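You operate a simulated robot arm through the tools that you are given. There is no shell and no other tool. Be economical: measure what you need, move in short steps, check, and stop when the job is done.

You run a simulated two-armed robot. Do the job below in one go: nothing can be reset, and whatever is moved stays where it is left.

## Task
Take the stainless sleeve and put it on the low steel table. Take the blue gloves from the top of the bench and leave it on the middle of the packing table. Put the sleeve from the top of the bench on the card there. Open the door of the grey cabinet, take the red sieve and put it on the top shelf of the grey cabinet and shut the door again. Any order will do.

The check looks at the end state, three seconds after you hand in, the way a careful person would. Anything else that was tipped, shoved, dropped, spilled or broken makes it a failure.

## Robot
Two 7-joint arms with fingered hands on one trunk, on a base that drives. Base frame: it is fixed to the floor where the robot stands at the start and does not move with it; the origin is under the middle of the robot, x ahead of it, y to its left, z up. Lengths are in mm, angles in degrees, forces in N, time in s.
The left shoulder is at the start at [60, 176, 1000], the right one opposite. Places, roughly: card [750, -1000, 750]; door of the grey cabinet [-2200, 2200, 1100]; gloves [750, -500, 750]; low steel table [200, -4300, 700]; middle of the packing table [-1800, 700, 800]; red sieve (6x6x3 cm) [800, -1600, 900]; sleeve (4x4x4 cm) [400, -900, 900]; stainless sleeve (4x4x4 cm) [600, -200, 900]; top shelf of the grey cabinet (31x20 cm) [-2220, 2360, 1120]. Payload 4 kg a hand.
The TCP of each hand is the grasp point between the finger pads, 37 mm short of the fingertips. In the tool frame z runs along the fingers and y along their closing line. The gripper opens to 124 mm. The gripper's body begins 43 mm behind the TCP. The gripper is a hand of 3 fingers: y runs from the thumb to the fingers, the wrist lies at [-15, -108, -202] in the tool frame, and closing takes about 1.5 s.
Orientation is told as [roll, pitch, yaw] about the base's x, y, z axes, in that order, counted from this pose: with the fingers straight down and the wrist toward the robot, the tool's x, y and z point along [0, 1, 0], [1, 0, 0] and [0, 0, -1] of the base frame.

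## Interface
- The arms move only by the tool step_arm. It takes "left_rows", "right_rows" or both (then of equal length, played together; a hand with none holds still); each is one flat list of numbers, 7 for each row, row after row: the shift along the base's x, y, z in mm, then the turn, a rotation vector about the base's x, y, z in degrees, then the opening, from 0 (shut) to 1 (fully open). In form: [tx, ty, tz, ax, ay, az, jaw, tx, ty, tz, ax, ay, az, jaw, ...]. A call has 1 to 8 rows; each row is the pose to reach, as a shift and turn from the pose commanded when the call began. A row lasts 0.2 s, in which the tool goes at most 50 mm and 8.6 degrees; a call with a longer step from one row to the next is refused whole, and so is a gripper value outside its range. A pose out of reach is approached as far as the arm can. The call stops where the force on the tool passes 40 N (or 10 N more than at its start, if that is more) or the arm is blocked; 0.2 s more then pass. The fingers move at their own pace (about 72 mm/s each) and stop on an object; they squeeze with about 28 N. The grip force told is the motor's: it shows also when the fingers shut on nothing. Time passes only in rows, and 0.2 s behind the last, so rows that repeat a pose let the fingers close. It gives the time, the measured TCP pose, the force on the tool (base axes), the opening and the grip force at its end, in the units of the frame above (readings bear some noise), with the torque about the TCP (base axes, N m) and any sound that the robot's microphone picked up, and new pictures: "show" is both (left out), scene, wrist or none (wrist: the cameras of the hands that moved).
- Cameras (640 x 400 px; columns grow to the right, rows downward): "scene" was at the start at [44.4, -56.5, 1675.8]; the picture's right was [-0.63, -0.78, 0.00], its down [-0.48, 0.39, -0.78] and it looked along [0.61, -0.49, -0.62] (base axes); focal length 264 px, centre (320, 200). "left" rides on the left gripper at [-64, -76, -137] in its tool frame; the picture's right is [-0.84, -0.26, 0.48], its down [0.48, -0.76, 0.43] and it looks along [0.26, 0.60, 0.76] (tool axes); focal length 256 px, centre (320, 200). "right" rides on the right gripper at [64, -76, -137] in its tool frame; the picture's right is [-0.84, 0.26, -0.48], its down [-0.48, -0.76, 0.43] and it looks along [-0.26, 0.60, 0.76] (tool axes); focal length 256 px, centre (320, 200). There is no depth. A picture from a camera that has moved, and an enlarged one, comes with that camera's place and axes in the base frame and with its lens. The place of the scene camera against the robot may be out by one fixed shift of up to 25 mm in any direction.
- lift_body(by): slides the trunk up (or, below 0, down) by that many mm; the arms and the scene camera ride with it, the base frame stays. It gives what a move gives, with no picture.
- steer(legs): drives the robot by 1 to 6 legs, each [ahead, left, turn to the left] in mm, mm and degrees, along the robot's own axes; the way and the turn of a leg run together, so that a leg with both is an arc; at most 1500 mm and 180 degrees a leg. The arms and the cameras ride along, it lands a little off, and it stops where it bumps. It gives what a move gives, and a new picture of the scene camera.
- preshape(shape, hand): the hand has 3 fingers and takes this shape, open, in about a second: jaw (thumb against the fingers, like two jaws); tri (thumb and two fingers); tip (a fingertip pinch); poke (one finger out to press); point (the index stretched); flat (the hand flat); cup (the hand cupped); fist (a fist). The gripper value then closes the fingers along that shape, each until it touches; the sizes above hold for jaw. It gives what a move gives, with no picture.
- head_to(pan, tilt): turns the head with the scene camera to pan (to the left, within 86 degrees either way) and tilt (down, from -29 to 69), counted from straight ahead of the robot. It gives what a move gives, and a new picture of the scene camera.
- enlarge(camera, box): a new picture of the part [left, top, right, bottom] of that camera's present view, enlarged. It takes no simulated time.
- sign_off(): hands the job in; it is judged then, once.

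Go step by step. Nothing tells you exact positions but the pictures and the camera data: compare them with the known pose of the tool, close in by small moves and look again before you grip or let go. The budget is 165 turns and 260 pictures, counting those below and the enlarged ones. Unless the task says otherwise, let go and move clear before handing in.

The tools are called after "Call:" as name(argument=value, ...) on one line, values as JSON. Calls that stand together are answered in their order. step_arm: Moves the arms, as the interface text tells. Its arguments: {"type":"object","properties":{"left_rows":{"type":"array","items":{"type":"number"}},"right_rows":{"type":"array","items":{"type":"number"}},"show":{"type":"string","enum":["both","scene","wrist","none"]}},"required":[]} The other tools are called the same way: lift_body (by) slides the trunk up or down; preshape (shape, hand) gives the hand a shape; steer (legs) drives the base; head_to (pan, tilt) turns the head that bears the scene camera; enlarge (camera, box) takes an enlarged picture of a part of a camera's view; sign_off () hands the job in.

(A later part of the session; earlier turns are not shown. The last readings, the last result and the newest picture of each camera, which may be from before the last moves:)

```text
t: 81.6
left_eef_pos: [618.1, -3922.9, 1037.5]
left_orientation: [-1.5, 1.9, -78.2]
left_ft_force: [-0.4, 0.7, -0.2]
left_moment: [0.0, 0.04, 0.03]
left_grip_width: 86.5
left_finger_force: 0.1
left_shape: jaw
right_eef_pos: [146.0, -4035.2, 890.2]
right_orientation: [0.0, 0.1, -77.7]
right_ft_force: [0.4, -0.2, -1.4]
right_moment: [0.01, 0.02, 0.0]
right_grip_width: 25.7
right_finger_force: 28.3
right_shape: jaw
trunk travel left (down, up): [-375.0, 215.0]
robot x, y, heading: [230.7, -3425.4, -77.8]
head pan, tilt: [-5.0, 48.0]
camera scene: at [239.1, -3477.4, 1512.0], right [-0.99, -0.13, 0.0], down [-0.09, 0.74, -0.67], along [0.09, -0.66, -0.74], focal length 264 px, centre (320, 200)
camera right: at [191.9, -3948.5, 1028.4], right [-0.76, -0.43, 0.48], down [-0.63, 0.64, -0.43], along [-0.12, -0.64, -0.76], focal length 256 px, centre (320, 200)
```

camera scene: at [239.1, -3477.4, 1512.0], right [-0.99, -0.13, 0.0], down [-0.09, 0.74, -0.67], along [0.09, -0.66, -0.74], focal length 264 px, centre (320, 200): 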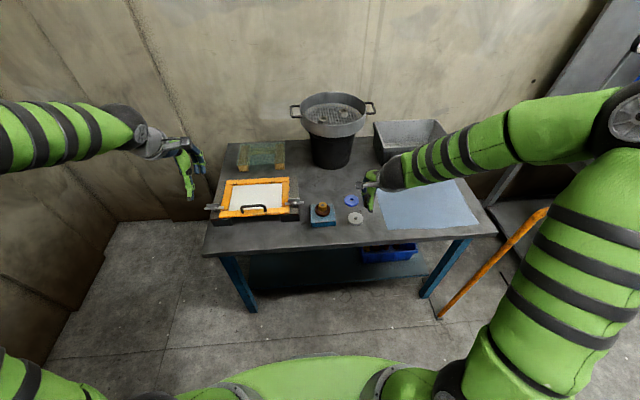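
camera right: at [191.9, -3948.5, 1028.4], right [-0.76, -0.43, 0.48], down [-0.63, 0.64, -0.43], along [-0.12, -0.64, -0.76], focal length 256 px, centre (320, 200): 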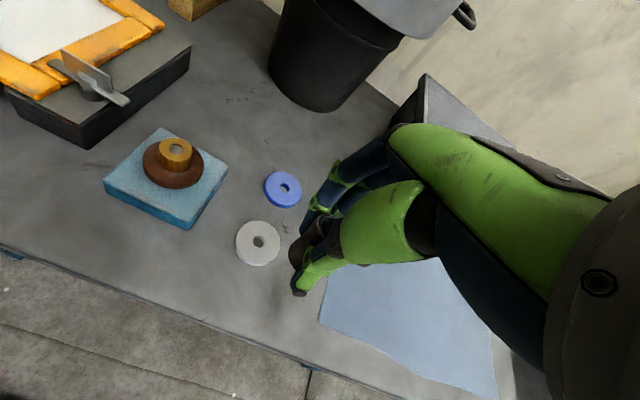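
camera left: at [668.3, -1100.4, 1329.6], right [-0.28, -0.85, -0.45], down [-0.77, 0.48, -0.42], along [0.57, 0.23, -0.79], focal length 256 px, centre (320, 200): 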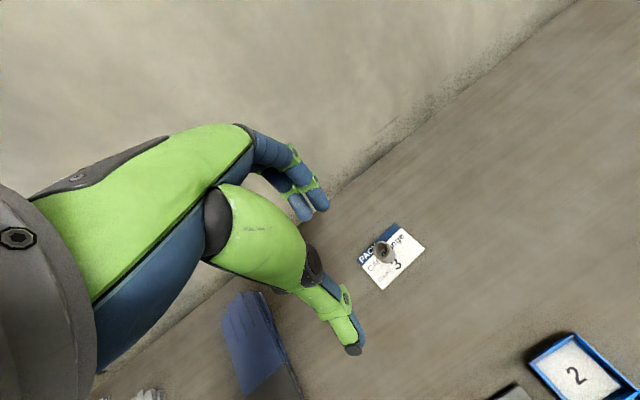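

The landing point is on bare steel, just below the grey washer. I'll shift 25 mm away from the washer and lower.

Call:
step_arm(right_rows=[-15, 0, -35, 0, 0, 0, 0.1, -25, 0, -75, 0, 0, 0, 0.1, -25, 0, -105, 0, 0, 0, 0.1, -25, 0, -115, 0, 0, 0, 0.1], show="wrist")

Call:
enlarge(camera="right", box=[200, 175, 400, 300])

```text
t: 82.6
left_eef_pos: [617.1, -3920.7, 1037.3]
left_orientation: [-1.5, 1.8, -78.2]
left_ft_force: [0.3, -0.6, 0.1]
left_moment: [0.0, 0.0, -0.01]
left_grip_width: 86.2
left_finger_force: 0.0
left_shape: jaw
right_eef_pos: [124.1, -4035.4, 774.6]
right_orientation: [0.0, 0.0, -77.6]
right_ft_force: [0.7, 0.7, -1.4]
right_moment: [-0.02, 0.01, -0.02]
right_grip_width: 25.4
right_finger_force: 28.0
right_shape: jaw
trunk travel left (down, up): [-375.0, 215.0]
robot x, y, heading: [230.5, -3423.5, -77.6]
head pan, tilt: [-5.0, 48.0]
camera right: at [169.1, -3947.2, 912.7], right [-0.76, -0.43, 0.48], down [-0.63, 0.64, -0.43], along [-0.12, -0.64, -0.76], focal length 256 px, centre (320, 200)
```

right: 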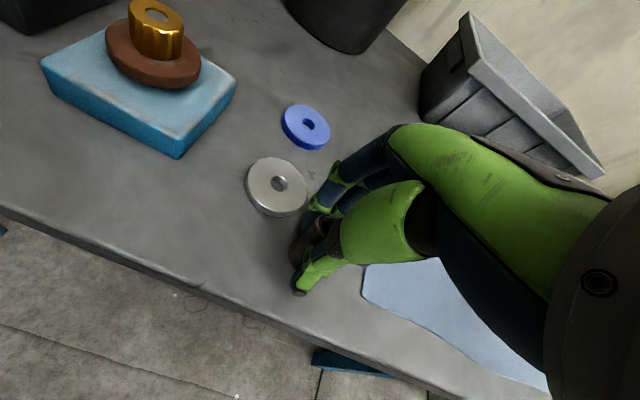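

```text
3.20 times, centred on (300, 238) of right
camera zoom: at [169.1, -3947.2, 912.7], right [-0.76, -0.43, 0.48], down [-0.63, 0.64, -0.43], along [-0.12, -0.64, -0.76], focal length 819 px, centre (384, 80)
```

zoom: 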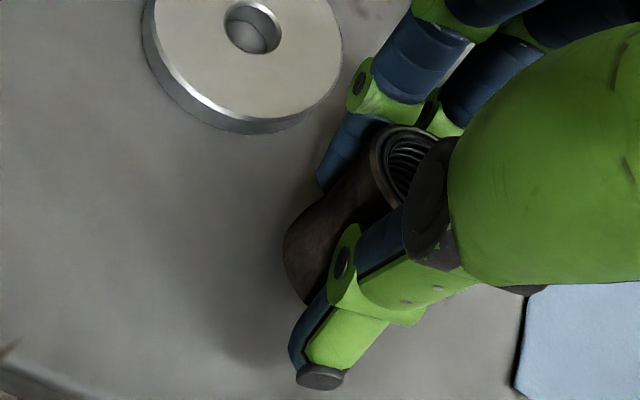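

Not down yet. Lowering in small steps.

Call:
step_arm(right_rows=[0, 0, -6, 0, 0, 0, 0.1, 0, 0, -11, 0, 0, 0, 0.1, 0, 0, -11, 0, 0, 0, 0.1], show="none")

Call:
enlarge(camera="right", box=[200, 175, 400, 300])

```text
t: 83.4
left_eef_pos: [617.8, -3922.9, 1037.9]
left_orientation: [-1.5, 1.9, -78.1]
left_ft_force: [-0.1, 0.6, -0.1]
left_moment: [-0.01, -0.01, -0.02]
left_grip_width: 86.3
left_finger_force: 0.0
left_shape: jaw
right_eef_pos: [122.3, -4035.1, 764.6]
right_orientation: [-0.1, 0.1, -77.7]
right_ft_force: [-0.5, -0.1, -1.2]
right_moment: [-0.02, 0.03, 0.01]
right_grip_width: 25.3
right_finger_force: 28.6
right_shape: jaw
trunk travel left (down, up): [-375.0, 215.0]
robot x, y, heading: [228.3, -3423.9, -77.6]
head pan, tilt: [-5.0, 48.0]
```

```text
3.20 times, centred on (300, 238) of right
camera zoom: at [169.3, -3948.2, 902.3], right [-0.76, -0.43, 0.48], down [-0.64, 0.64, -0.43], along [-0.12, -0.64, -0.76], focal length 819 px, centre (384, 80)
```

zoom: 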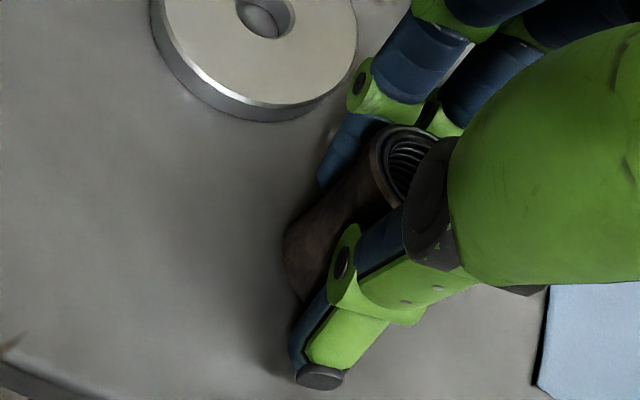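

Still free, so I continue down slowly.

Call:
step_arm(right_rows=[0, 0, -4, 0, 0, 0, 0.1, 0, 0, -8, 0, 0, 0, 0.1, 0, 0, -8, 0, 0, 0, 0.1], show="none")

Call:
step_arm(right_rows=[0, 0, -4, 0, 0, 0, 0.1, 0, 0, -6, 0, 0, 0, 0.1, 0, 0, -6, 0, 0, 0, 0.1], show="wrist")

```text
t: 84.2
left_eef_pos: [616.9, -3922.2, 1037.9]
left_orientation: [-1.6, 1.8, -78.2]
left_ft_force: [-0.8, -0.2, -0.1]
left_moment: [0.0, 0.02, -0.01]
left_grip_width: 86.3
left_finger_force: 0.1
left_shape: jaw
right_eef_pos: [124.3, -4038.7, 762.2]
right_orientation: [-0.1, -0.7, -77.6]
right_ft_force: [-2.0, 2.8, 22.9]
right_moment: [-0.34, -0.08, 0.0]
right_grip_width: 26.5
right_finger_force: 27.6
right_shape: jaw
trunk travel left (down, up): [-375.0, 215.0]
robot x, y, heading: [227.8, -3425.8, -77.8]
head pan, tilt: [-5.0, 48.0]
stopped in row 3 (right hand): the force on the tool passed its limit (the readings are from after the stop); the commanded pose is now the measured one
```

```text
t: 84.6
left_eef_pos: [617.1, -3921.0, 1037.9]
left_orientation: [-1.7, 1.8, -78.3]
left_ft_force: [0.3, -0.9, -0.1]
left_moment: [0.04, -0.02, 0.0]
left_grip_width: 86.5
left_finger_force: 0.0
left_shape: jaw
right_eef_pos: [124.9, -4039.4, 761.5]
right_orientation: [-0.2, -1.0, -77.5]
right_ft_force: [-2.6, 4.5, 24.5]
right_moment: [-0.3, -0.07, -0.03]
right_grip_width: 26.8
right_finger_force: 28.0
right_shape: jaw
trunk travel left (down, up): [-375.0, 215.0]
robot x, y, heading: [228.8, -3422.9, -77.7]
head pan, tilt: [-5.0, 48.0]
stopped in row 1 (right hand): the force on the tool passed its limit (the readings are from after the stop); the commanded pose is now the measured one
camera right: at [170.9, -3949.1, 897.6], right [-0.76, -0.43, 0.49], down [-0.64, 0.63, -0.45], along [-0.12, -0.65, -0.75], focal length 256 px, centre (320, 200)
```

right: 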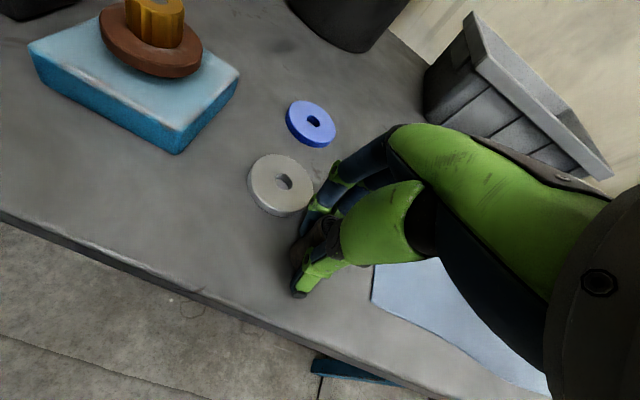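

The sleeve is on the table. The washer is close to the fingers, so I'll ease the pressure and open only a little before lifting.

Call:
step_arm(right_rows=[-1, 2, 1.5, 0, 0, 0, 0.15, -1, 2, 1.5, 0, 0, 0, 0.15, -1, 2, 1, 0, 0, 0, 0.25, -1, 2, 1, 0, 0, 0, 0.34, -1, 2, 1, 0, 0, 0, 0.36, -1, 2, 1, 0, 0, 0, 0.36], show="none")

Call:
enlarge(camera="right", box=[200, 175, 400, 300])

```text
t: 86.0
left_eef_pos: [617.0, -3922.5, 1036.8]
left_orientation: [-1.5, 1.7, -78.2]
left_ft_force: [0.1, -1.0, 0.6]
left_moment: [-0.04, -0.01, -0.04]
left_grip_width: 86.6
left_finger_force: 0.0
left_shape: jaw
right_eef_pos: [123.4, -4036.7, 759.1]
right_orientation: [-0.1, -0.6, -77.5]
right_ft_force: [2.1, -5.2, 7.4]
right_moment: [-0.04, -0.07, -0.03]
right_grip_width: 39.5
right_finger_force: 0.0
right_shape: jaw
trunk travel left (down, up): [-375.0, 215.0]
robot x, y, heading: [229.2, -3426.6, -77.8]
head pan, tilt: [-5.0, 48.0]
```

```text
3.20 times, centred on (300, 238) of right
camera zoom: at [169.2, -3947.7, 895.5], right [-0.76, -0.43, 0.49], down [-0.64, 0.63, -0.44], along [-0.12, -0.65, -0.75], focal length 819 px, centre (384, 80)
```

zoom: 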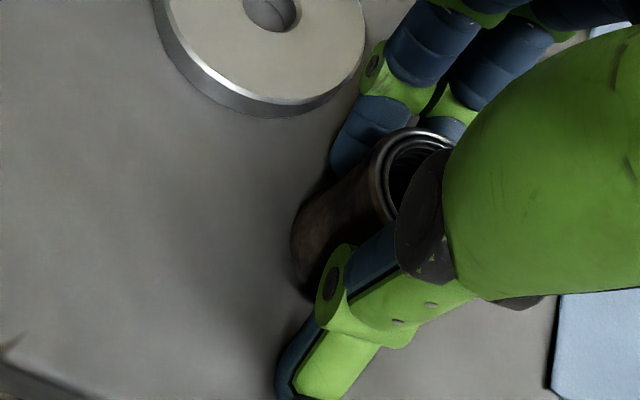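

Released; the fingertips just touch the table. Lifting straight up.

Call:
step_arm(right_rows=[0, 0, 6, 0, 0, 0, 0.38, 0, 0, 20, 0, 0, 0, 0.38, 0, 0, 50, 0, 0, 0, 0.38, 0, 0, 95, 0, 0, 0, 0.4, 0, 0, 140, 0, 0, 0, 0.5, 0, 0, 185, 0, 0, 0, 0.7])

Call:
enlarge(camera="scene", box=[280, 160, 440, 260])

```text
t: 87.4
left_eef_pos: [617.3, -3921.5, 1036.3]
left_orientation: [-1.4, 1.8, -78.2]
left_ft_force: [0.4, -0.3, -0.3]
left_moment: [0.01, 0.03, -0.01]
left_grip_width: 86.4
left_finger_force: 0.0
left_shape: jaw
right_eef_pos: [123.4, -4035.6, 946.1]
right_orientation: [-0.1, -0.7, -77.4]
right_ft_force: [0.6, -0.1, -0.2]
right_moment: [-0.01, 0.0, -0.01]
right_grip_width: 86.4
right_finger_force: 0.1
right_shape: jaw
trunk travel left (down, up): [-375.0, 215.0]
robot x, y, heading: [229.0, -3424.3, -77.8]
head pan, tilt: [-5.0, 48.0]
camera scene: at [239.3, -3476.3, 1511.9], right [-0.99, -0.13, 0.0], down [-0.09, 0.74, -0.67], along [0.08, -0.66, -0.74], focal length 264 px, centre (320, 200)
camera right: at [169.3, -3946.6, 1082.4], right [-0.76, -0.43, 0.49], down [-0.64, 0.63, -0.44], along [-0.12, -0.65, -0.75], focal length 256 px, centre (320, 200)
```

scene: 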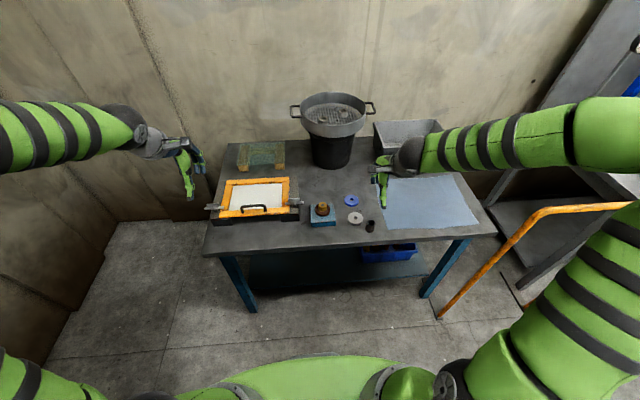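
right: 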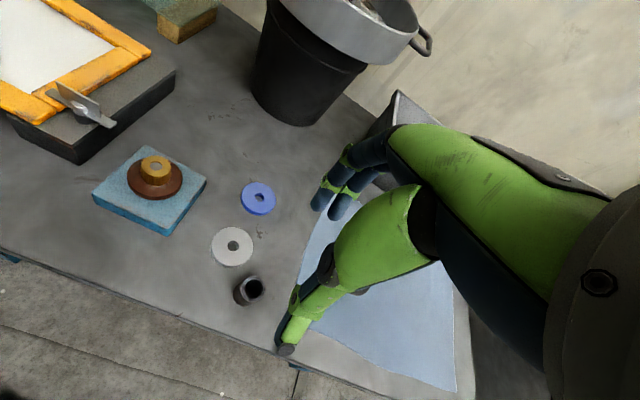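

```text
4.00 times, centred on (360, 210) of scene
camera zoom: at [239.3, -3476.3, 1511.9], right [-0.99, -0.13, 0.0], down [-0.09, 0.74, -0.67], along [0.08, -0.66, -0.74], focal length 1054 px, centre (160, 160)
```

zoom: 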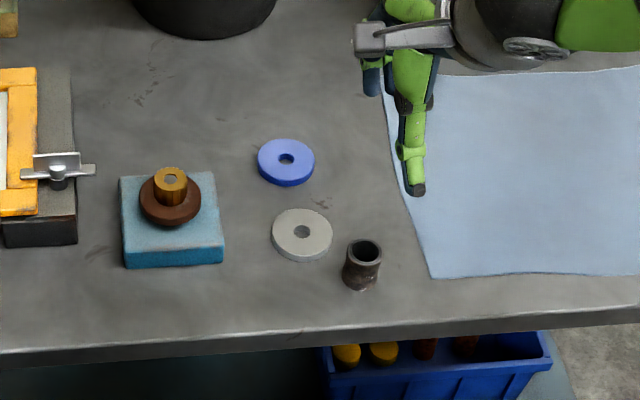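

The stainless sleeve stands on the steel table and nothing else moved. I'll raise up, go back to the bench and take the red sieve with the right hand.

Call:
lift_body(by=150)

Call:
step_arm(right_rows=[-10, 25, 35, 0, 0, 0, 0.8, -25, 50, 75, 0, 0, 0, 0.9, -40, 75, 115, 0, 0, 0, 1], show="none")

Call:
steer(legs=[[-300, 0, 0], [0, -400, 0], [0, 0, 90], [0, 800, 0], [0, 768, 0], [530, 0, 0]])

Call:
head_to(pan=-10, tilt=45)

```text
t: 89.2
left_eef_pos: [616.9, -3921.5, 1187.9]
left_orientation: [-1.5, 1.8, -78.2]
left_ft_force: [0.2, 0.0, -0.4]
left_moment: [-0.03, 0.01, -0.03]
left_grip_width: 86.5
left_finger_force: 0.1
left_shape: jaw
right_eef_pos: [122.7, -4035.4, 1095.4]
right_orientation: [-0.2, -0.7, -77.4]
right_ft_force: [-1.4, -0.2, -1.1]
right_moment: [-0.03, 0.0, -0.03]
right_grip_width: 86.6
right_finger_force: 0.0
right_shape: jaw
trunk travel left (down, up): [-525.0, 65.0]
robot x, y, heading: [228.7, -3426.5, -77.6]
head pan, tilt: [-5.0, 48.0]
```

```text
t: 90.0
left_eef_pos: [616.7, -3920.4, 1188.7]
left_orientation: [-1.6, 1.7, -78.1]
left_ft_force: [0.5, -0.6, 1.1]
left_moment: [-0.04, -0.01, -0.01]
left_grip_width: 86.7
left_finger_force: 0.0
left_shape: jaw
right_eef_pos: [84.2, -3960.7, 1211.0]
right_orientation: [-0.1, -0.7, -77.5]
right_ft_force: [-0.2, 0.4, 0.6]
right_moment: [-0.03, -0.01, -0.03]
right_grip_width: 123.6
right_finger_force: 0.1
right_shape: jaw
trunk travel left (down, up): [-525.0, 65.0]
robot x, y, heading: [230.0, -3428.0, -77.7]
head pan, tilt: [-5.0, 48.0]
```

```text
t: 108.1
left_eef_pos: [431.5, -1185.6, 1186.4]
left_orientation: [-1.5, 2.0, 12.4]
left_ft_force: [0.0, -0.1, -0.6]
left_moment: [-0.04, 0.03, 0.03]
left_grip_width: 86.4
left_finger_force: 0.0
left_shape: jaw
right_eef_pos: [477.9, -1718.1, 1209.9]
right_orientation: [-0.1, -0.6, 13.2]
right_ft_force: [0.8, -0.1, 0.2]
right_moment: [-0.03, 0.01, -0.02]
right_grip_width: 123.7
right_finger_force: 0.0
right_shape: jaw
trunk travel left (down, up): [-525.0, 65.0]
robot x, y, heading: [-58.9, -1580.3, 12.8]
head pan, tilt: [-5.0, 48.0]
camera scene: at [-4.0, -1577.8, 1661.9], right [0.14, -0.99, 0.0], down [-0.74, -0.1, -0.67], along [0.66, 0.09, -0.74], focal length 264 px, centre (320, 200)
```

scene: 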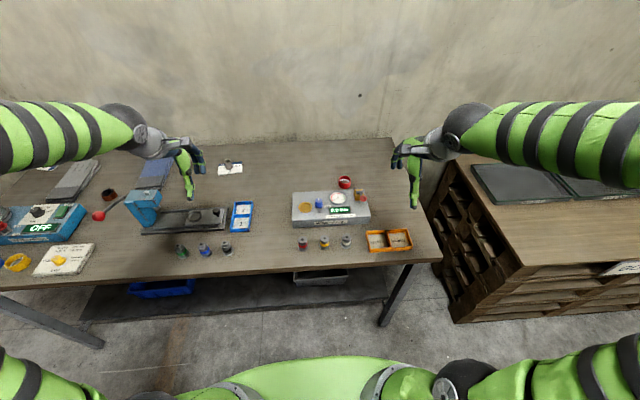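

```text
t: 108.8
left_eef_pos: [430.5, -1185.8, 1187.4]
left_orientation: [-1.5, 1.8, 12.5]
left_ft_force: [-0.3, 0.6, -0.2]
left_moment: [-0.01, 0.0, 0.0]
left_grip_width: 86.5
left_finger_force: 0.0
left_shape: jaw
right_eef_pos: [476.1, -1718.5, 1210.7]
right_orientation: [-0.1, -0.8, 13.3]
right_ft_force: [0.0, -0.3, -0.1]
right_moment: [-0.01, 0.02, 0.01]
right_grip_width: 123.7
right_finger_force: 0.2
right_shape: jaw
trunk travel left (down, up): [-525.0, 65.0]
robot x, y, heading: [-61.2, -1580.7, 12.8]
head pan, tilt: [-10.0, 45.0]
camera scene: at [-1.8, -1584.7, 1666.1], right [0.05, -1.0, 0.0], down [-0.71, -0.04, -0.71], along [0.71, 0.04, -0.71], focal length 264 px, centre (320, 200)
```

scene: 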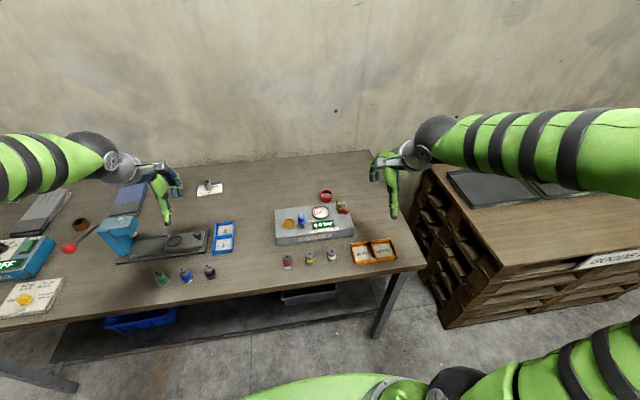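

The sieve is at about [830,-1565], behind the gauge box. I'll enlarge to see its surroundings.

Call:
enlarge(camera="scene", box=[260, 175, 372, 245])

```text
5.71 times, centred on (316, 210) of scene
camera zoom: at [-1.8, -1584.7, 1666.1], right [0.05, -1.0, 0.0], down [-0.71, -0.04, -0.71], along [0.71, 0.04, -0.71], focal length 1506 px, centre (343, 143)
```

zoom: 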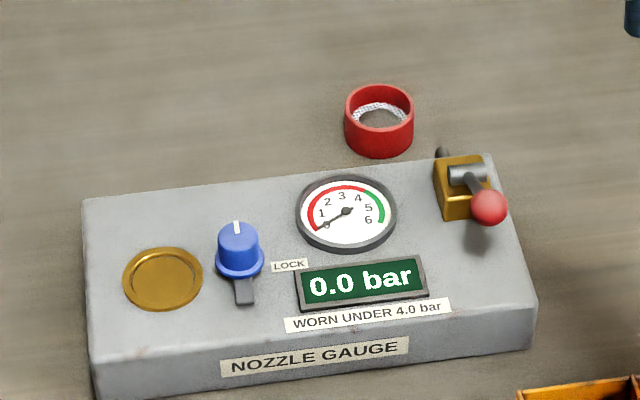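

The sieve has about 50 mm clearance to the gauge box. I'll drive 100 mm closer and bring the right hand above it.

Call:
steer(legs=[[100, 0, 0]])

Call:
step_arm(right_rows=[42, 20, 0, 0, 0, 0, 1, 84, 42, 0, 0, 0, 0, 1, 126, 64, -10, 0, 0, 0, 1, 168, 86, -20, 0, 0, 0, 1, 210, 108, -30, 0, 0, 0, 1, 250, 128, -40, 0, 0, 0, 1, 252, 128, -85, 0, 0, 0, 1, 252, 128, -120, 0, 0, 0, 0.8])

```text
t: 109.9
left_eef_pos: [530.1, -1164.5, 1187.9]
left_orientation: [-1.6, 1.9, 12.3]
left_ft_force: [-0.1, 0.2, 0.2]
left_moment: [-0.02, 0.03, 0.0]
left_grip_width: 86.3
left_finger_force: 0.1
left_shape: jaw
right_eef_pos: [574.8, -1696.7, 1209.3]
right_orientation: [0.0, -0.6, 13.2]
right_ft_force: [0.2, 0.0, 0.1]
right_moment: [0.04, 0.04, -0.03]
right_grip_width: 123.7
right_finger_force: 0.0
right_shape: jaw
trunk travel left (down, up): [-525.0, 65.0]
robot x, y, heading: [34.2, -1555.7, 12.8]
head pan, tilt: [-10.0, 45.0]
camera scene: at [96.8, -1562.2, 1666.0], right [0.05, -1.0, 0.0], down [-0.71, -0.04, -0.71], along [0.71, 0.04, -0.71], focal length 264 px, centre (320, 200)
```

scene: 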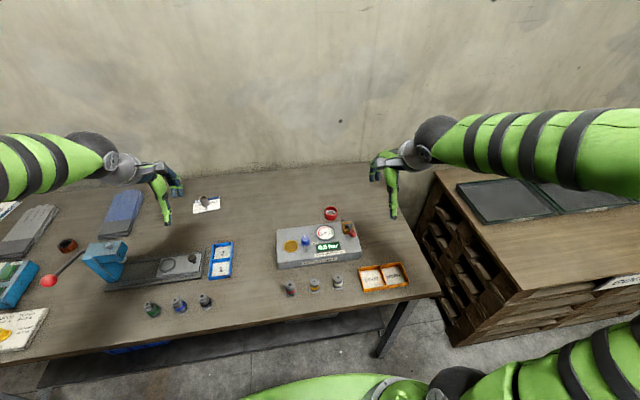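

```text
t: 111.7
left_eef_pos: [528.5, -1163.5, 1186.6]
left_orientation: [-1.4, 1.9, 12.3]
left_ft_force: [-0.4, -0.6, 0.3]
left_moment: [0.0, 0.0, 0.01]
left_grip_width: 86.3
left_finger_force: 0.0
left_shape: jaw
right_eef_pos: [826.2, -1567.7, 1090.9]
right_orientation: [-0.2, -0.6, 13.2]
right_ft_force: [1.3, 0.6, -0.1]
right_moment: [0.02, -0.03, -0.01]
right_grip_width: 99.3
right_finger_force: 0.0
right_shape: jaw
trunk travel left (down, up): [-525.0, 65.0]
robot x, y, heading: [34.2, -1561.2, 12.9]
head pan, tilt: [-10.0, 45.0]
camera scene: at [95.4, -1562.3, 1666.1], right [0.05, -1.0, 0.0], down [-0.71, -0.04, -0.71], along [0.71, 0.04, -0.71], focal length 264 px, centre (320, 200)
camera right: at [736.1, -1523.9, 1226.2], right [0.44, -0.76, 0.49], down [-0.62, -0.64, -0.44], along [0.65, -0.11, -0.75], focal length 256 px, centre (320, 200)
```

scene: 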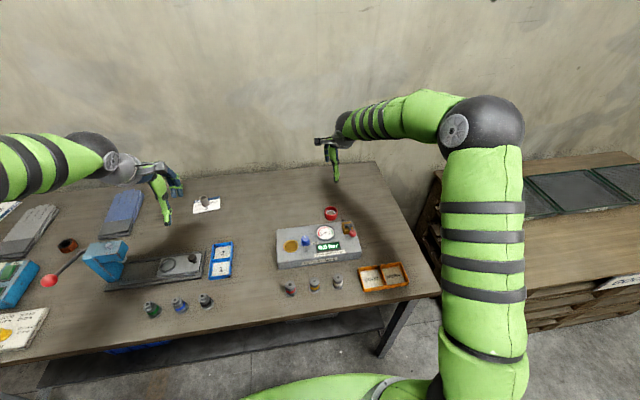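
right: 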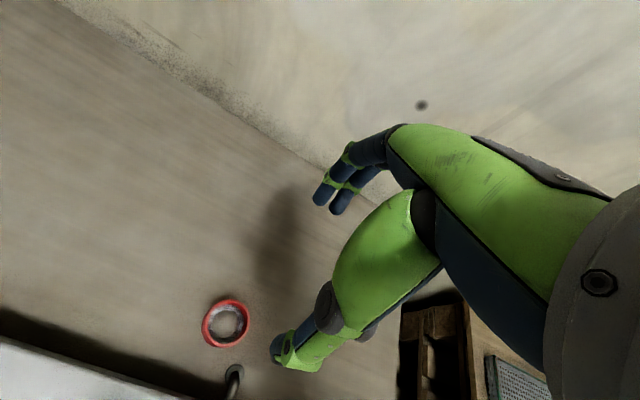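

The wrist camera puts the sieve at [795,-1567]. The valve rod is near the thumb's path, so I'll yaw the hand by -35° to keep the thumb clear while moving over it.

Call:
step_arm(right_rows=[-10, 0, 0, 0, 0, -8, 0.8, -20, 0, 0, 0, 0, -16, 0.8, -31, 0, 0, 0, 0, -24, 0.8, -31, 0, -30, 0, 0, -32, 0.8, -31, 0, -70, 0, 0, -35, 0.75, -31, 0, -100, 0, 0, -35, 0.75])

Call:
enlarge(camera="right", box=[160, 200, 400, 350])

```text
t: 113.1
left_eef_pos: [528.2, -1163.8, 1187.2]
left_orientation: [-1.5, 1.9, 12.5]
left_ft_force: [-0.5, -1.1, -1.3]
left_moment: [0.02, 0.04, -0.01]
left_grip_width: 86.6
left_finger_force: 0.0
left_shape: jaw
right_eef_pos: [794.4, -1569.0, 991.7]
right_orientation: [-0.1, -0.7, -21.8]
right_ft_force: [0.5, -0.7, -0.6]
right_moment: [-0.01, 0.01, 0.0]
right_grip_width: 93.6
right_finger_force: 0.0
right_shape: jaw
trunk travel left (down, up): [-525.0, 65.0]
robot x, y, heading: [36.0, -1559.0, 12.8]
head pan, tilt: [-10.0, 45.0]
camera scene: at [95.2, -1562.4, 1666.2], right [0.05, -1.0, 0.0], down [-0.71, -0.04, -0.71], along [0.71, 0.04, -0.71], focal length 264 px, centre (320, 200)
camera right: at [746.5, -1480.1, 1127.3], right [-0.08, -0.87, 0.49], down [-0.88, -0.17, -0.44], along [0.47, -0.46, -0.75], focal length 256 px, centre (320, 200)
```

scene: 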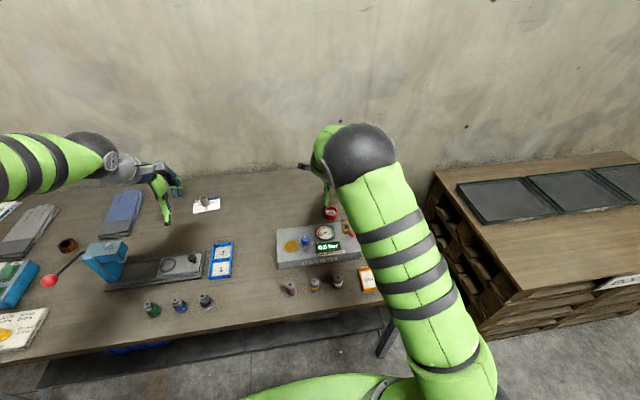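
right: 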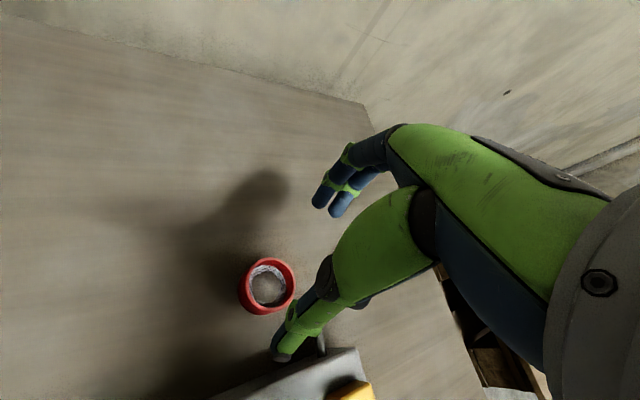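

```text
2.67 times, centred on (280, 275) of right
camera zoom: at [746.5, -1480.1, 1127.3], right [-0.08, -0.87, 0.49], down [-0.88, -0.17, -0.44], along [0.47, -0.46, -0.75], focal length 683 px, centre (427, 0)
```

zoom: 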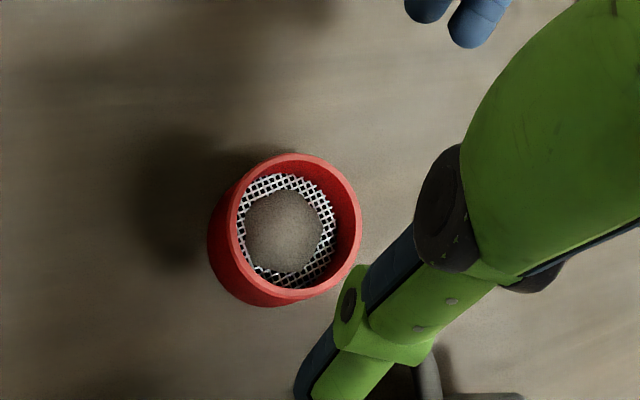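

The sieve is centred at [795,-1568] and the thumb is clear. Descending.

Call:
step_arm(right_rows=[1, 1, -35, 0, 0, 0, 0.75, 1, 1, -70, 0, 0, 0, 0.75, 1, 1, -97, 0, 0, 0, 0.75, 1, 1, -97, 0, 0, 0, 0.75], show="wrist")

Call:
enlarge(camera="scene", box=[260, 175, 404, 265])

```text
t: 114.1
left_eef_pos: [528.8, -1164.5, 1188.9]
left_orientation: [-1.5, 2.0, 12.4]
left_ft_force: [0.6, 1.0, -0.6]
left_moment: [-0.03, 0.0, -0.01]
left_grip_width: 86.6
left_finger_force: 0.1
left_shape: jaw
right_eef_pos: [797.0, -1566.4, 894.5]
right_orientation: [-0.1, -0.6, -21.8]
right_ft_force: [0.4, 0.2, -0.4]
right_moment: [0.01, 0.01, -0.03]
right_grip_width: 93.3
right_finger_force: 0.1
right_shape: jaw
trunk travel left (down, up): [-525.0, 65.0]
robot x, y, heading: [34.4, -1556.3, 13.0]
head pan, tilt: [-10.0, 45.0]
camera right: at [748.1, -1479.7, 1030.5], right [-0.08, -0.87, 0.49], down [-0.88, -0.17, -0.44], along [0.47, -0.46, -0.75], focal length 256 px, centre (320, 200)
```

right: 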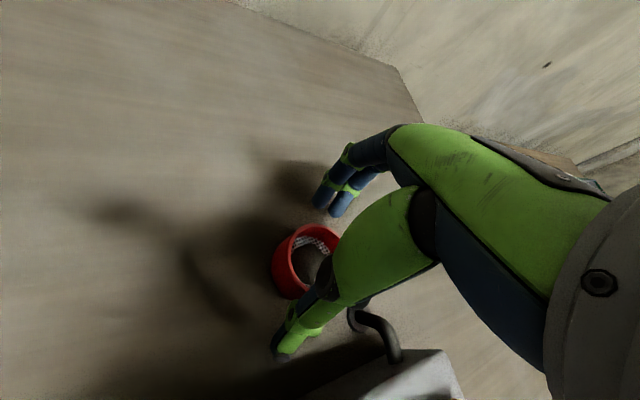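

```text
4.44 times, centred on (332, 220) of scene
camera zoom: at [94.6, -1562.8, 1666.2], right [0.05, -1.0, 0.0], down [-0.71, -0.04, -0.71], along [0.71, 0.04, -0.71], focal length 1171 px, centre (267, 111)
```

zoom: 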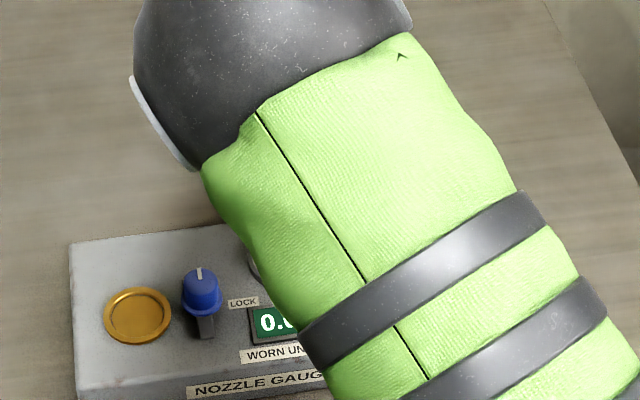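

The sieve is between the fingers. A small correction and then I close gently.

Call:
step_arm(right_rows=[0, 4, 0, 0, 0, 0, 0.7, 0, 4, 0, 0, 0, 0, 0.6, 0, 4, 0, 0, 0, 0, 0.5, 0, 4, 0, 0, 0, 0, 0.42, 0, 4, 0, 0, 0, 0, 0.4, 0, 4, 0, 0, 0, 0, 0.4], show="wrist")

```text
t: 115.5
left_eef_pos: [526.0, -1164.0, 1187.8]
left_orientation: [-1.5, 1.8, 12.4]
left_ft_force: [0.8, -1.1, -0.7]
left_moment: [0.02, -0.04, 0.01]
left_grip_width: 86.4
left_finger_force: 0.0
left_shape: jaw
right_eef_pos: [795.4, -1563.4, 894.7]
right_orientation: [0.0, -0.7, -21.9]
right_ft_force: [-0.7, 1.0, 11.6]
right_moment: [-0.03, -0.34, -0.02]
right_grip_width: 50.2
right_finger_force: 27.8
right_shape: jaw
trunk travel left (down, up): [-525.0, 65.0]
robot x, y, heading: [37.8, -1555.2, 12.8]
head pan, tilt: [-10.0, 45.0]
camera right: at [747.2, -1474.6, 1031.4], right [-0.08, -0.87, 0.49], down [-0.88, -0.17, -0.44], along [0.47, -0.46, -0.75], focal length 256 px, centre (320, 200)
```

right: 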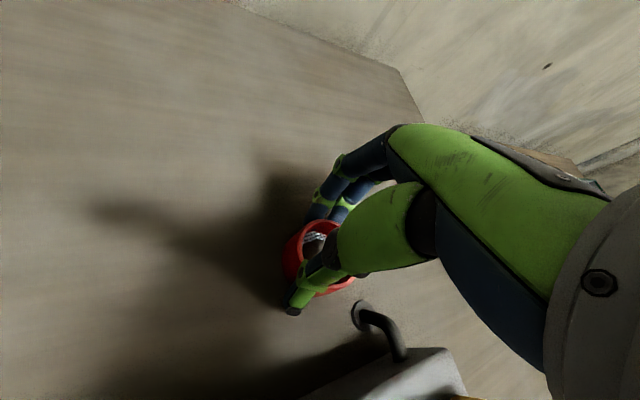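

Gripped at about 50 mm. Lifting.

Call:
step_arm(right_rows=[0, 0, 5, 0, 0, 0, 0.32, 0, 0, 30, 0, 0, 0, 0.32, 0, 0, 70, 0, 0, 0, 0.32, 0, 0, 115, 0, 0, 0, 0.32, 0, 0, 160, 0, 0, 0, 0.32, -10, 0, 205, 0, 0, 0, 0.32, -20, 0, 250, 0, 0, 0, 0.32, -40, 0, 290, 0, 0, 0, 0.32])

```text
t: 117.3
left_eef_pos: [526.8, -1164.4, 1187.4]
left_orientation: [-1.5, 1.8, 12.4]
left_ft_force: [-0.2, -0.1, -1.2]
left_moment: [-0.01, -0.03, -0.01]
left_grip_width: 86.8
left_finger_force: 0.1
left_shape: jaw
right_eef_pos: [755.8, -1562.6, 1184.3]
right_orientation: [-0.1, -0.6, -21.9]
right_ft_force: [0.4, -0.8, -1.4]
right_moment: [0.02, 0.0, 0.0]
right_grip_width: 47.6
right_finger_force: 27.7
right_shape: jaw
trunk travel left (down, up): [-525.0, 65.0]
robot x, y, heading: [35.0, -1557.6, 12.8]
head pan, tilt: [-10.0, 45.0]
camera scene: at [93.5, -1563.0, 1666.1], right [0.05, -1.0, 0.0], down [-0.71, -0.04, -0.71], along [0.71, 0.04, -0.71], focal length 264 px, centre (320, 200)
camera right: at [708.4, -1474.5, 1321.1], right [-0.08, -0.87, 0.49], down [-0.88, -0.17, -0.44], along [0.47, -0.46, -0.75], focal length 256 px, centre (320, 200)
```

scene: 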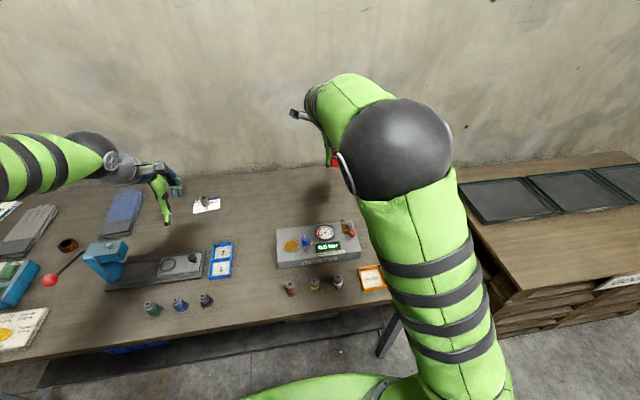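
right: 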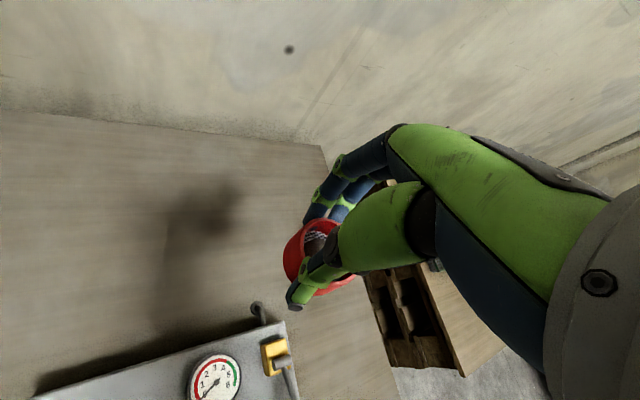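

The sieve is held. I'll tuck the right hand back and slide left so the left hand can reach the blue gloves.

Call:
step_arm(right_rows=[-40, -20, 0, 0, 0, 5, 0.32, -80, -40, 0, 0, 0, 10, 0.32, -120, -60, 5, 0, 0, 15, 0.32, -160, -80, 10, 0, 0, 20, 0.32, -200, -100, 20, 0, 0, 26, 0.32, -220, -130, 30, 0, 0, 32, 0.32], show="none")

Call:
steer(legs=[[0, 480, -0.6]])

Call:
head_to(pan=18, tilt=45)

```text
t: 118.7
left_eef_pos: [525.3, -1162.0, 1187.8]
left_orientation: [-1.6, 1.9, 12.4]
left_ft_force: [-0.6, 0.0, -0.2]
left_moment: [0.0, -0.04, 0.0]
left_grip_width: 86.6
left_finger_force: 0.0
left_shape: jaw
right_eef_pos: [533.2, -1693.0, 1212.9]
right_orientation: [-0.1, -0.7, 10.3]
right_ft_force: [-0.6, 0.9, -1.2]
right_moment: [-0.01, -0.01, 0.0]
right_grip_width: 47.0
right_finger_force: 28.2
right_shape: jaw
trunk travel left (down, up): [-525.0, 65.0]
robot x, y, heading: [36.1, -1556.3, 12.7]
head pan, tilt: [-10.0, 45.0]
```

```text
t: 121.6
left_eef_pos: [426.9, -698.8, 1187.3]
left_orientation: [-1.6, 1.9, 11.9]
left_ft_force: [0.0, 1.0, 1.0]
left_moment: [-0.05, 0.01, -0.01]
left_grip_width: 86.6
left_finger_force: 0.1
left_shape: jaw
right_eef_pos: [428.4, -1230.8, 1212.3]
right_orientation: [-0.1, -0.6, 9.6]
right_ft_force: [-0.3, -0.1, -1.5]
right_moment: [0.01, 0.02, -0.03]
right_grip_width: 47.2
right_finger_force: 27.8
right_shape: jaw
trunk travel left (down, up): [-525.0, 65.0]
robot x, y, heading: [-66.8, -1092.2, 12.0]
head pan, tilt: [-10.0, 45.0]
camera scene: at [-9.9, -1093.2, 1666.1], right [0.04, -1.0, 0.0], down [-0.71, -0.03, -0.71], along [0.71, 0.03, -0.71], focal length 264 px, centre (320, 200)
```

scene: 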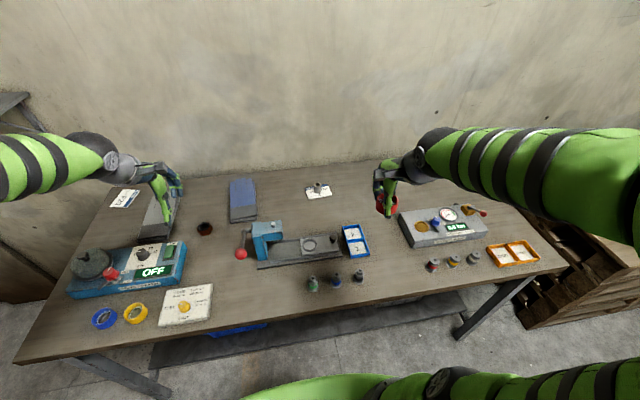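

```text
t: 122.5
left_eef_pos: [426.7, -699.5, 1188.2]
left_orientation: [-1.5, 1.9, 11.8]
left_ft_force: [0.5, 0.8, 0.1]
left_moment: [0.01, 0.0, 0.01]
left_grip_width: 86.3
left_finger_force: 0.0
left_shape: jaw
right_eef_pos: [428.4, -1231.8, 1213.3]
right_orientation: [-0.1, -0.5, 9.5]
right_ft_force: [0.5, 0.3, -1.1]
right_moment: [-0.05, 0.05, 0.04]
right_grip_width: 47.4
right_finger_force: 28.5
right_shape: jaw
trunk travel left (down, up): [-525.0, 65.0]
robot x, y, heading: [-69.0, -1089.1, 12.1]
head pan, tilt: [18.0, 45.0]
camera scene: at [-20.6, -1056.4, 1666.1], right [0.5, -0.86, 0.0], down [-0.61, -0.36, -0.71], along [0.61, 0.36, -0.71], focal length 264 px, centre (320, 200)
```

scene: 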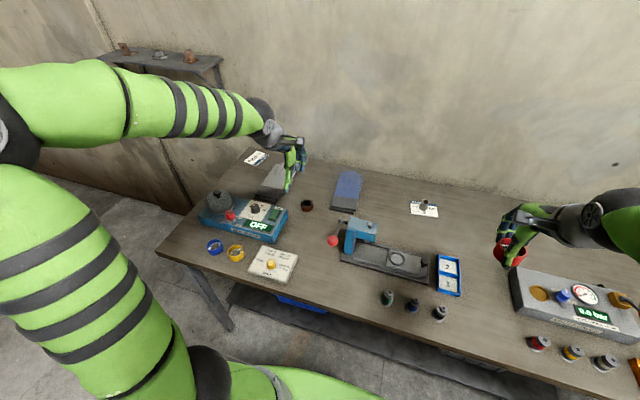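

Call:
enlarge(camera="scene", box=[256, 150, 416, 250])

```text
4.00 times, centred on (336, 200) of scene
camera zoom: at [-20.6, -1056.4, 1666.1], right [0.5, -0.86, 0.0], down [-0.61, -0.36, -0.71], along [0.61, 0.36, -0.71], focal length 1054 px, centre (256, 200)
```

zoom: 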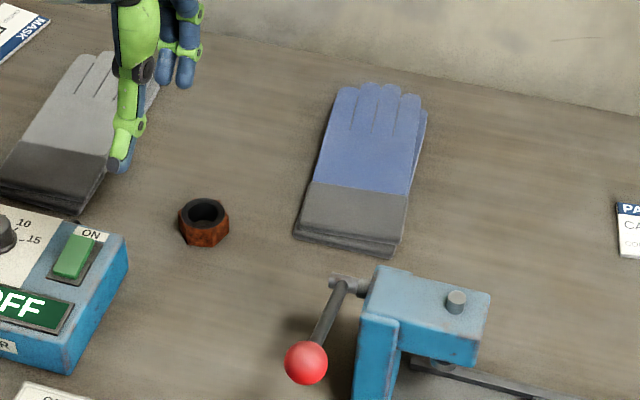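

The blue gloves lie near [760,-725] with their axis about 16° from x, and they are roughly 100 mm wide. I'll grip across the width, so I move a bit closer and bring the left hand above them turned to yaw ≈ -74.

Call:
steer(legs=[[40, 0, 0]])

Call:
step_arm(left_rows=[30, 0, 0, 0, 0, -8, 1, 65, -3, 0, 0, 0, -16, 1, 105, -6, 0, 0, 0, -24, 1, 150, -10, 0, 0, 0, -32, 1, 195, -16, 0, 0, 0, -40, 1, 235, -22, 0, 0, 0, -48, 1, 270, -28, -10, 0, 0, -56, 1, 292, -33, -30, 0, 0, -64, 1], show="scene")

Call:
step_arm(left_rows=[0, 0, -10, 0, 0, -8, 1, 0, 0, -20, 0, 0, -16, 1, 0, 0, -30, 0, 0, -22, 1, 0, 0, -30, 0, 0, -22, 1])

```text
t: 123.4
left_eef_pos: [467.3, -692.2, 1187.1]
left_orientation: [-1.5, 2.0, 11.8]
left_ft_force: [0.4, 0.2, -0.4]
left_moment: [-0.03, 0.02, -0.02]
left_grip_width: 86.1
left_finger_force: 0.0
left_shape: jaw
right_eef_pos: [468.7, -1222.4, 1212.3]
right_orientation: [-0.1, -0.5, 9.4]
right_ft_force: [0.2, 0.5, -1.0]
right_moment: [-0.02, 0.08, -0.01]
right_grip_width: 47.3
right_finger_force: 27.9
right_shape: jaw
trunk travel left (down, up): [-525.0, 65.0]
robot x, y, heading: [-30.8, -1077.4, 12.2]
head pan, tilt: [18.0, 45.0]
camera scene: at [20.4, -1047.4, 1666.0], right [0.5, -0.86, 0.0], down [-0.61, -0.36, -0.71], along [0.61, 0.36, -0.71], focal length 264 px, centre (320, 200)
```

scene: 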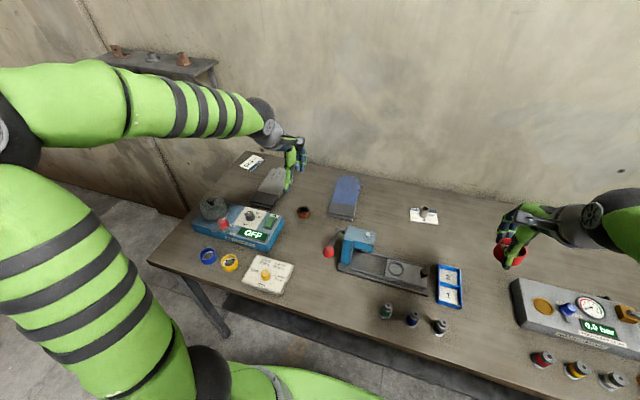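

```text
t: 125.2
left_eef_pos: [742.6, -726.8, 1162.5]
left_orientation: [-1.4, 2.0, -49.7]
left_ft_force: [-0.2, -0.6, -0.6]
left_moment: [0.0, -0.05, -0.02]
left_grip_width: 123.8
left_finger_force: 0.0
left_shape: jaw
left hand out of reach, approached as far as the arm can: row 8
right_eef_pos: [466.1, -1223.3, 1213.3]
right_orientation: [-0.2, -0.8, 9.5]
right_ft_force: [-0.2, 0.7, -1.3]
right_moment: [0.01, -0.04, -0.02]
right_grip_width: 46.9
right_finger_force: 27.7
right_shape: jaw
trunk travel left (down, up): [-525.0, 65.0]
robot x, y, heading: [-31.6, -1087.0, 12.1]
head pan, tilt: [18.0, 45.0]
camera scene: at [15.6, -1047.3, 1666.3], right [0.5, -0.86, 0.0], down [-0.61, -0.36, -0.71], along [0.61, 0.36, -0.71], focal length 264 px, centre (320, 200)
```

scene: 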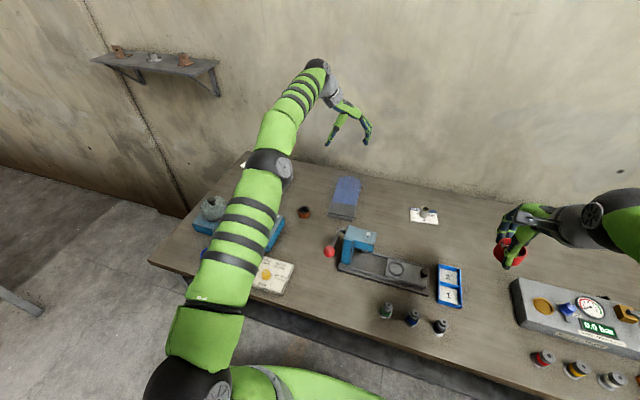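

```text
t: 126.2
left_eef_pos: [710.0, -728.7, 1121.7]
left_orientation: [-1.4, 1.8, -74.4]
left_ft_force: [-0.3, 0.4, 0.5]
left_moment: [-0.03, -0.06, 0.02]
left_grip_width: 123.8
left_finger_force: 0.0
left_shape: jaw
left hand out of reach, approached as far as the arm can: row 1, 2, 3, 4
right_eef_pos: [465.2, -1221.8, 1212.6]
right_orientation: [-0.1, -0.7, 9.6]
right_ft_force: [-0.6, 0.2, -0.3]
right_moment: [-0.01, -0.06, -0.01]
right_grip_width: 47.1
right_finger_force: 28.3
right_shape: jaw
trunk travel left (down, up): [-525.0, 65.0]
robot x, y, heading: [-31.5, -1080.5, 12.1]
head pan, tilt: [18.0, 45.0]
camera scene: at [15.1, -1046.5, 1666.2], right [0.5, -0.86, 0.0], down [-0.61, -0.36, -0.71], along [0.61, 0.36, -0.71], focal length 264 px, centre (320, 200)
camera left: at [633.3, -676.7, 1261.8], right [-0.89, 0.03, -0.45], down [0.25, 0.87, -0.42], along [0.38, -0.49, -0.78], focal length 256 px, centre (320, 200)
```

scene: 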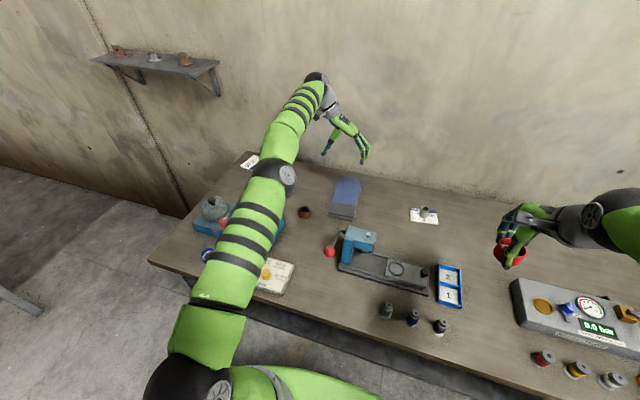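
left: 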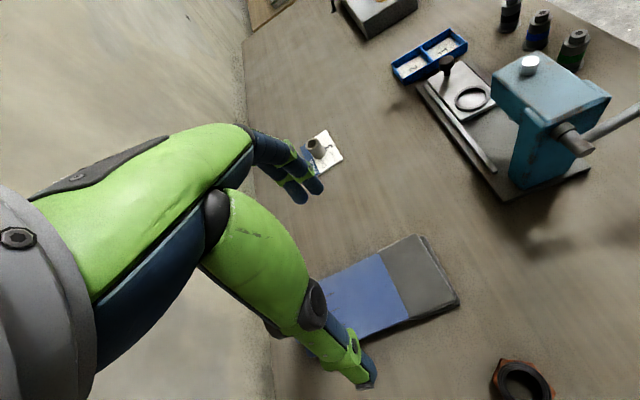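

Yaw is right, but I'm at the arm's far limit. The cuff end measures about 90 mm wide, so the grip across will work. I'll slide the base 120 mm left to gain reach.

Call:
steer(legs=[[0, 120, 0]])

Call:
step_arm(left_rows=[15, -35, -10, 0, 0, 0, 1, 30, -70, -25, 0, 0, 0, 1, 45, -105, -45, 0, 0, 0, 1, 57, -131, -80, 0, 0, 0, 1, 57, -131, -110, 0, 0, 0, 1, 57, -131, -110, 0, 0, 0, 1])

```text
t: 127.5
left_eef_pos: [686.2, -611.2, 1119.9]
left_orientation: [-1.6, 1.9, -74.1]
left_ft_force: [0.3, -0.9, -0.4]
left_moment: [-0.06, -0.01, 0.01]
left_grip_width: 124.1
left_finger_force: 0.1
left_shape: jaw
right_eef_pos: [442.5, -1104.4, 1211.7]
right_orientation: [-0.2, -0.7, 9.4]
right_ft_force: [0.1, 0.5, -0.8]
right_moment: [-0.03, -0.04, -0.02]
right_grip_width: 47.2
right_finger_force: 28.1
right_shape: jaw
trunk travel left (down, up): [-525.0, 65.0]
robot x, y, heading: [-58.8, -964.0, 12.3]
head pan, tilt: [18.0, 45.0]
camera scene: at [-7.9, -928.9, 1666.1], right [0.5, -0.86, 0.0], down [-0.61, -0.36, -0.71], along [0.61, 0.36, -0.71], focal length 264 px, centre (320, 200)
```

scene: 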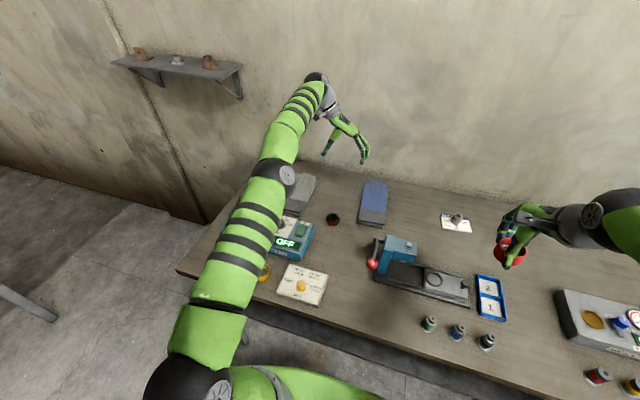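

```text
t: 128.8
left_eef_pos: [727.9, -743.3, 1009.7]
left_orientation: [-1.5, 1.9, -74.2]
left_ft_force: [0.2, 0.4, -0.2]
left_moment: [-0.03, 0.0, -0.02]
left_grip_width: 124.0
left_finger_force: 0.1
left_shape: jaw
left hand out of reach, approached as far as the arm can: row 1, 2, 3, 4, 5, 6
right_eef_pos: [442.2, -1106.0, 1211.8]
right_orientation: [-0.2, -0.6, 9.5]
right_ft_force: [-0.1, -0.3, -0.6]
right_moment: [0.01, 0.01, 0.0]
right_grip_width: 47.5
right_finger_force: 27.5
right_shape: jaw
trunk travel left (down, up): [-525.0, 65.0]
robot x, y, heading: [-55.0, -963.1, 12.5]
head pan, tilt: [18.0, 45.0]
camera scene: at [-7.4, -931.2, 1666.1], right [0.5, -0.86, 0.0], down [-0.61, -0.36, -0.71], along [0.61, 0.36, -0.71], focal length 264 px, centre (320, 200)
camera left: at [651.4, -690.5, 1149.4], right [-0.89, 0.03, -0.45], down [0.24, 0.87, -0.42], along [0.38, -0.49, -0.79], focal length 256 px, centre (320, 200)
```

scene: 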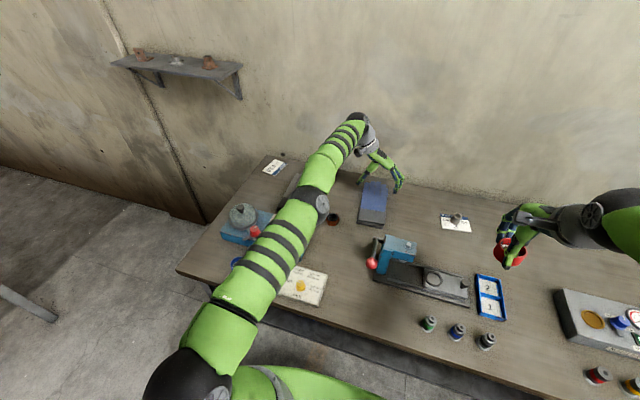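
left: 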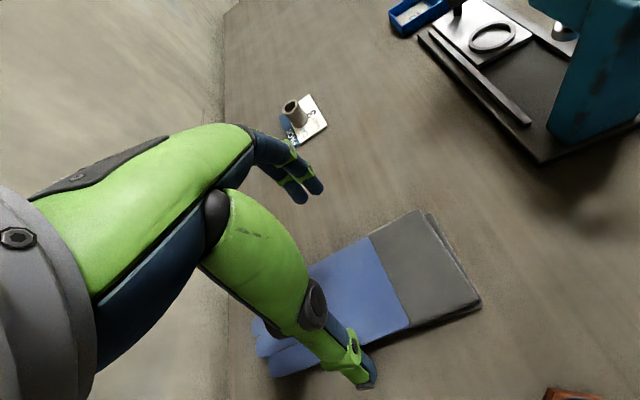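

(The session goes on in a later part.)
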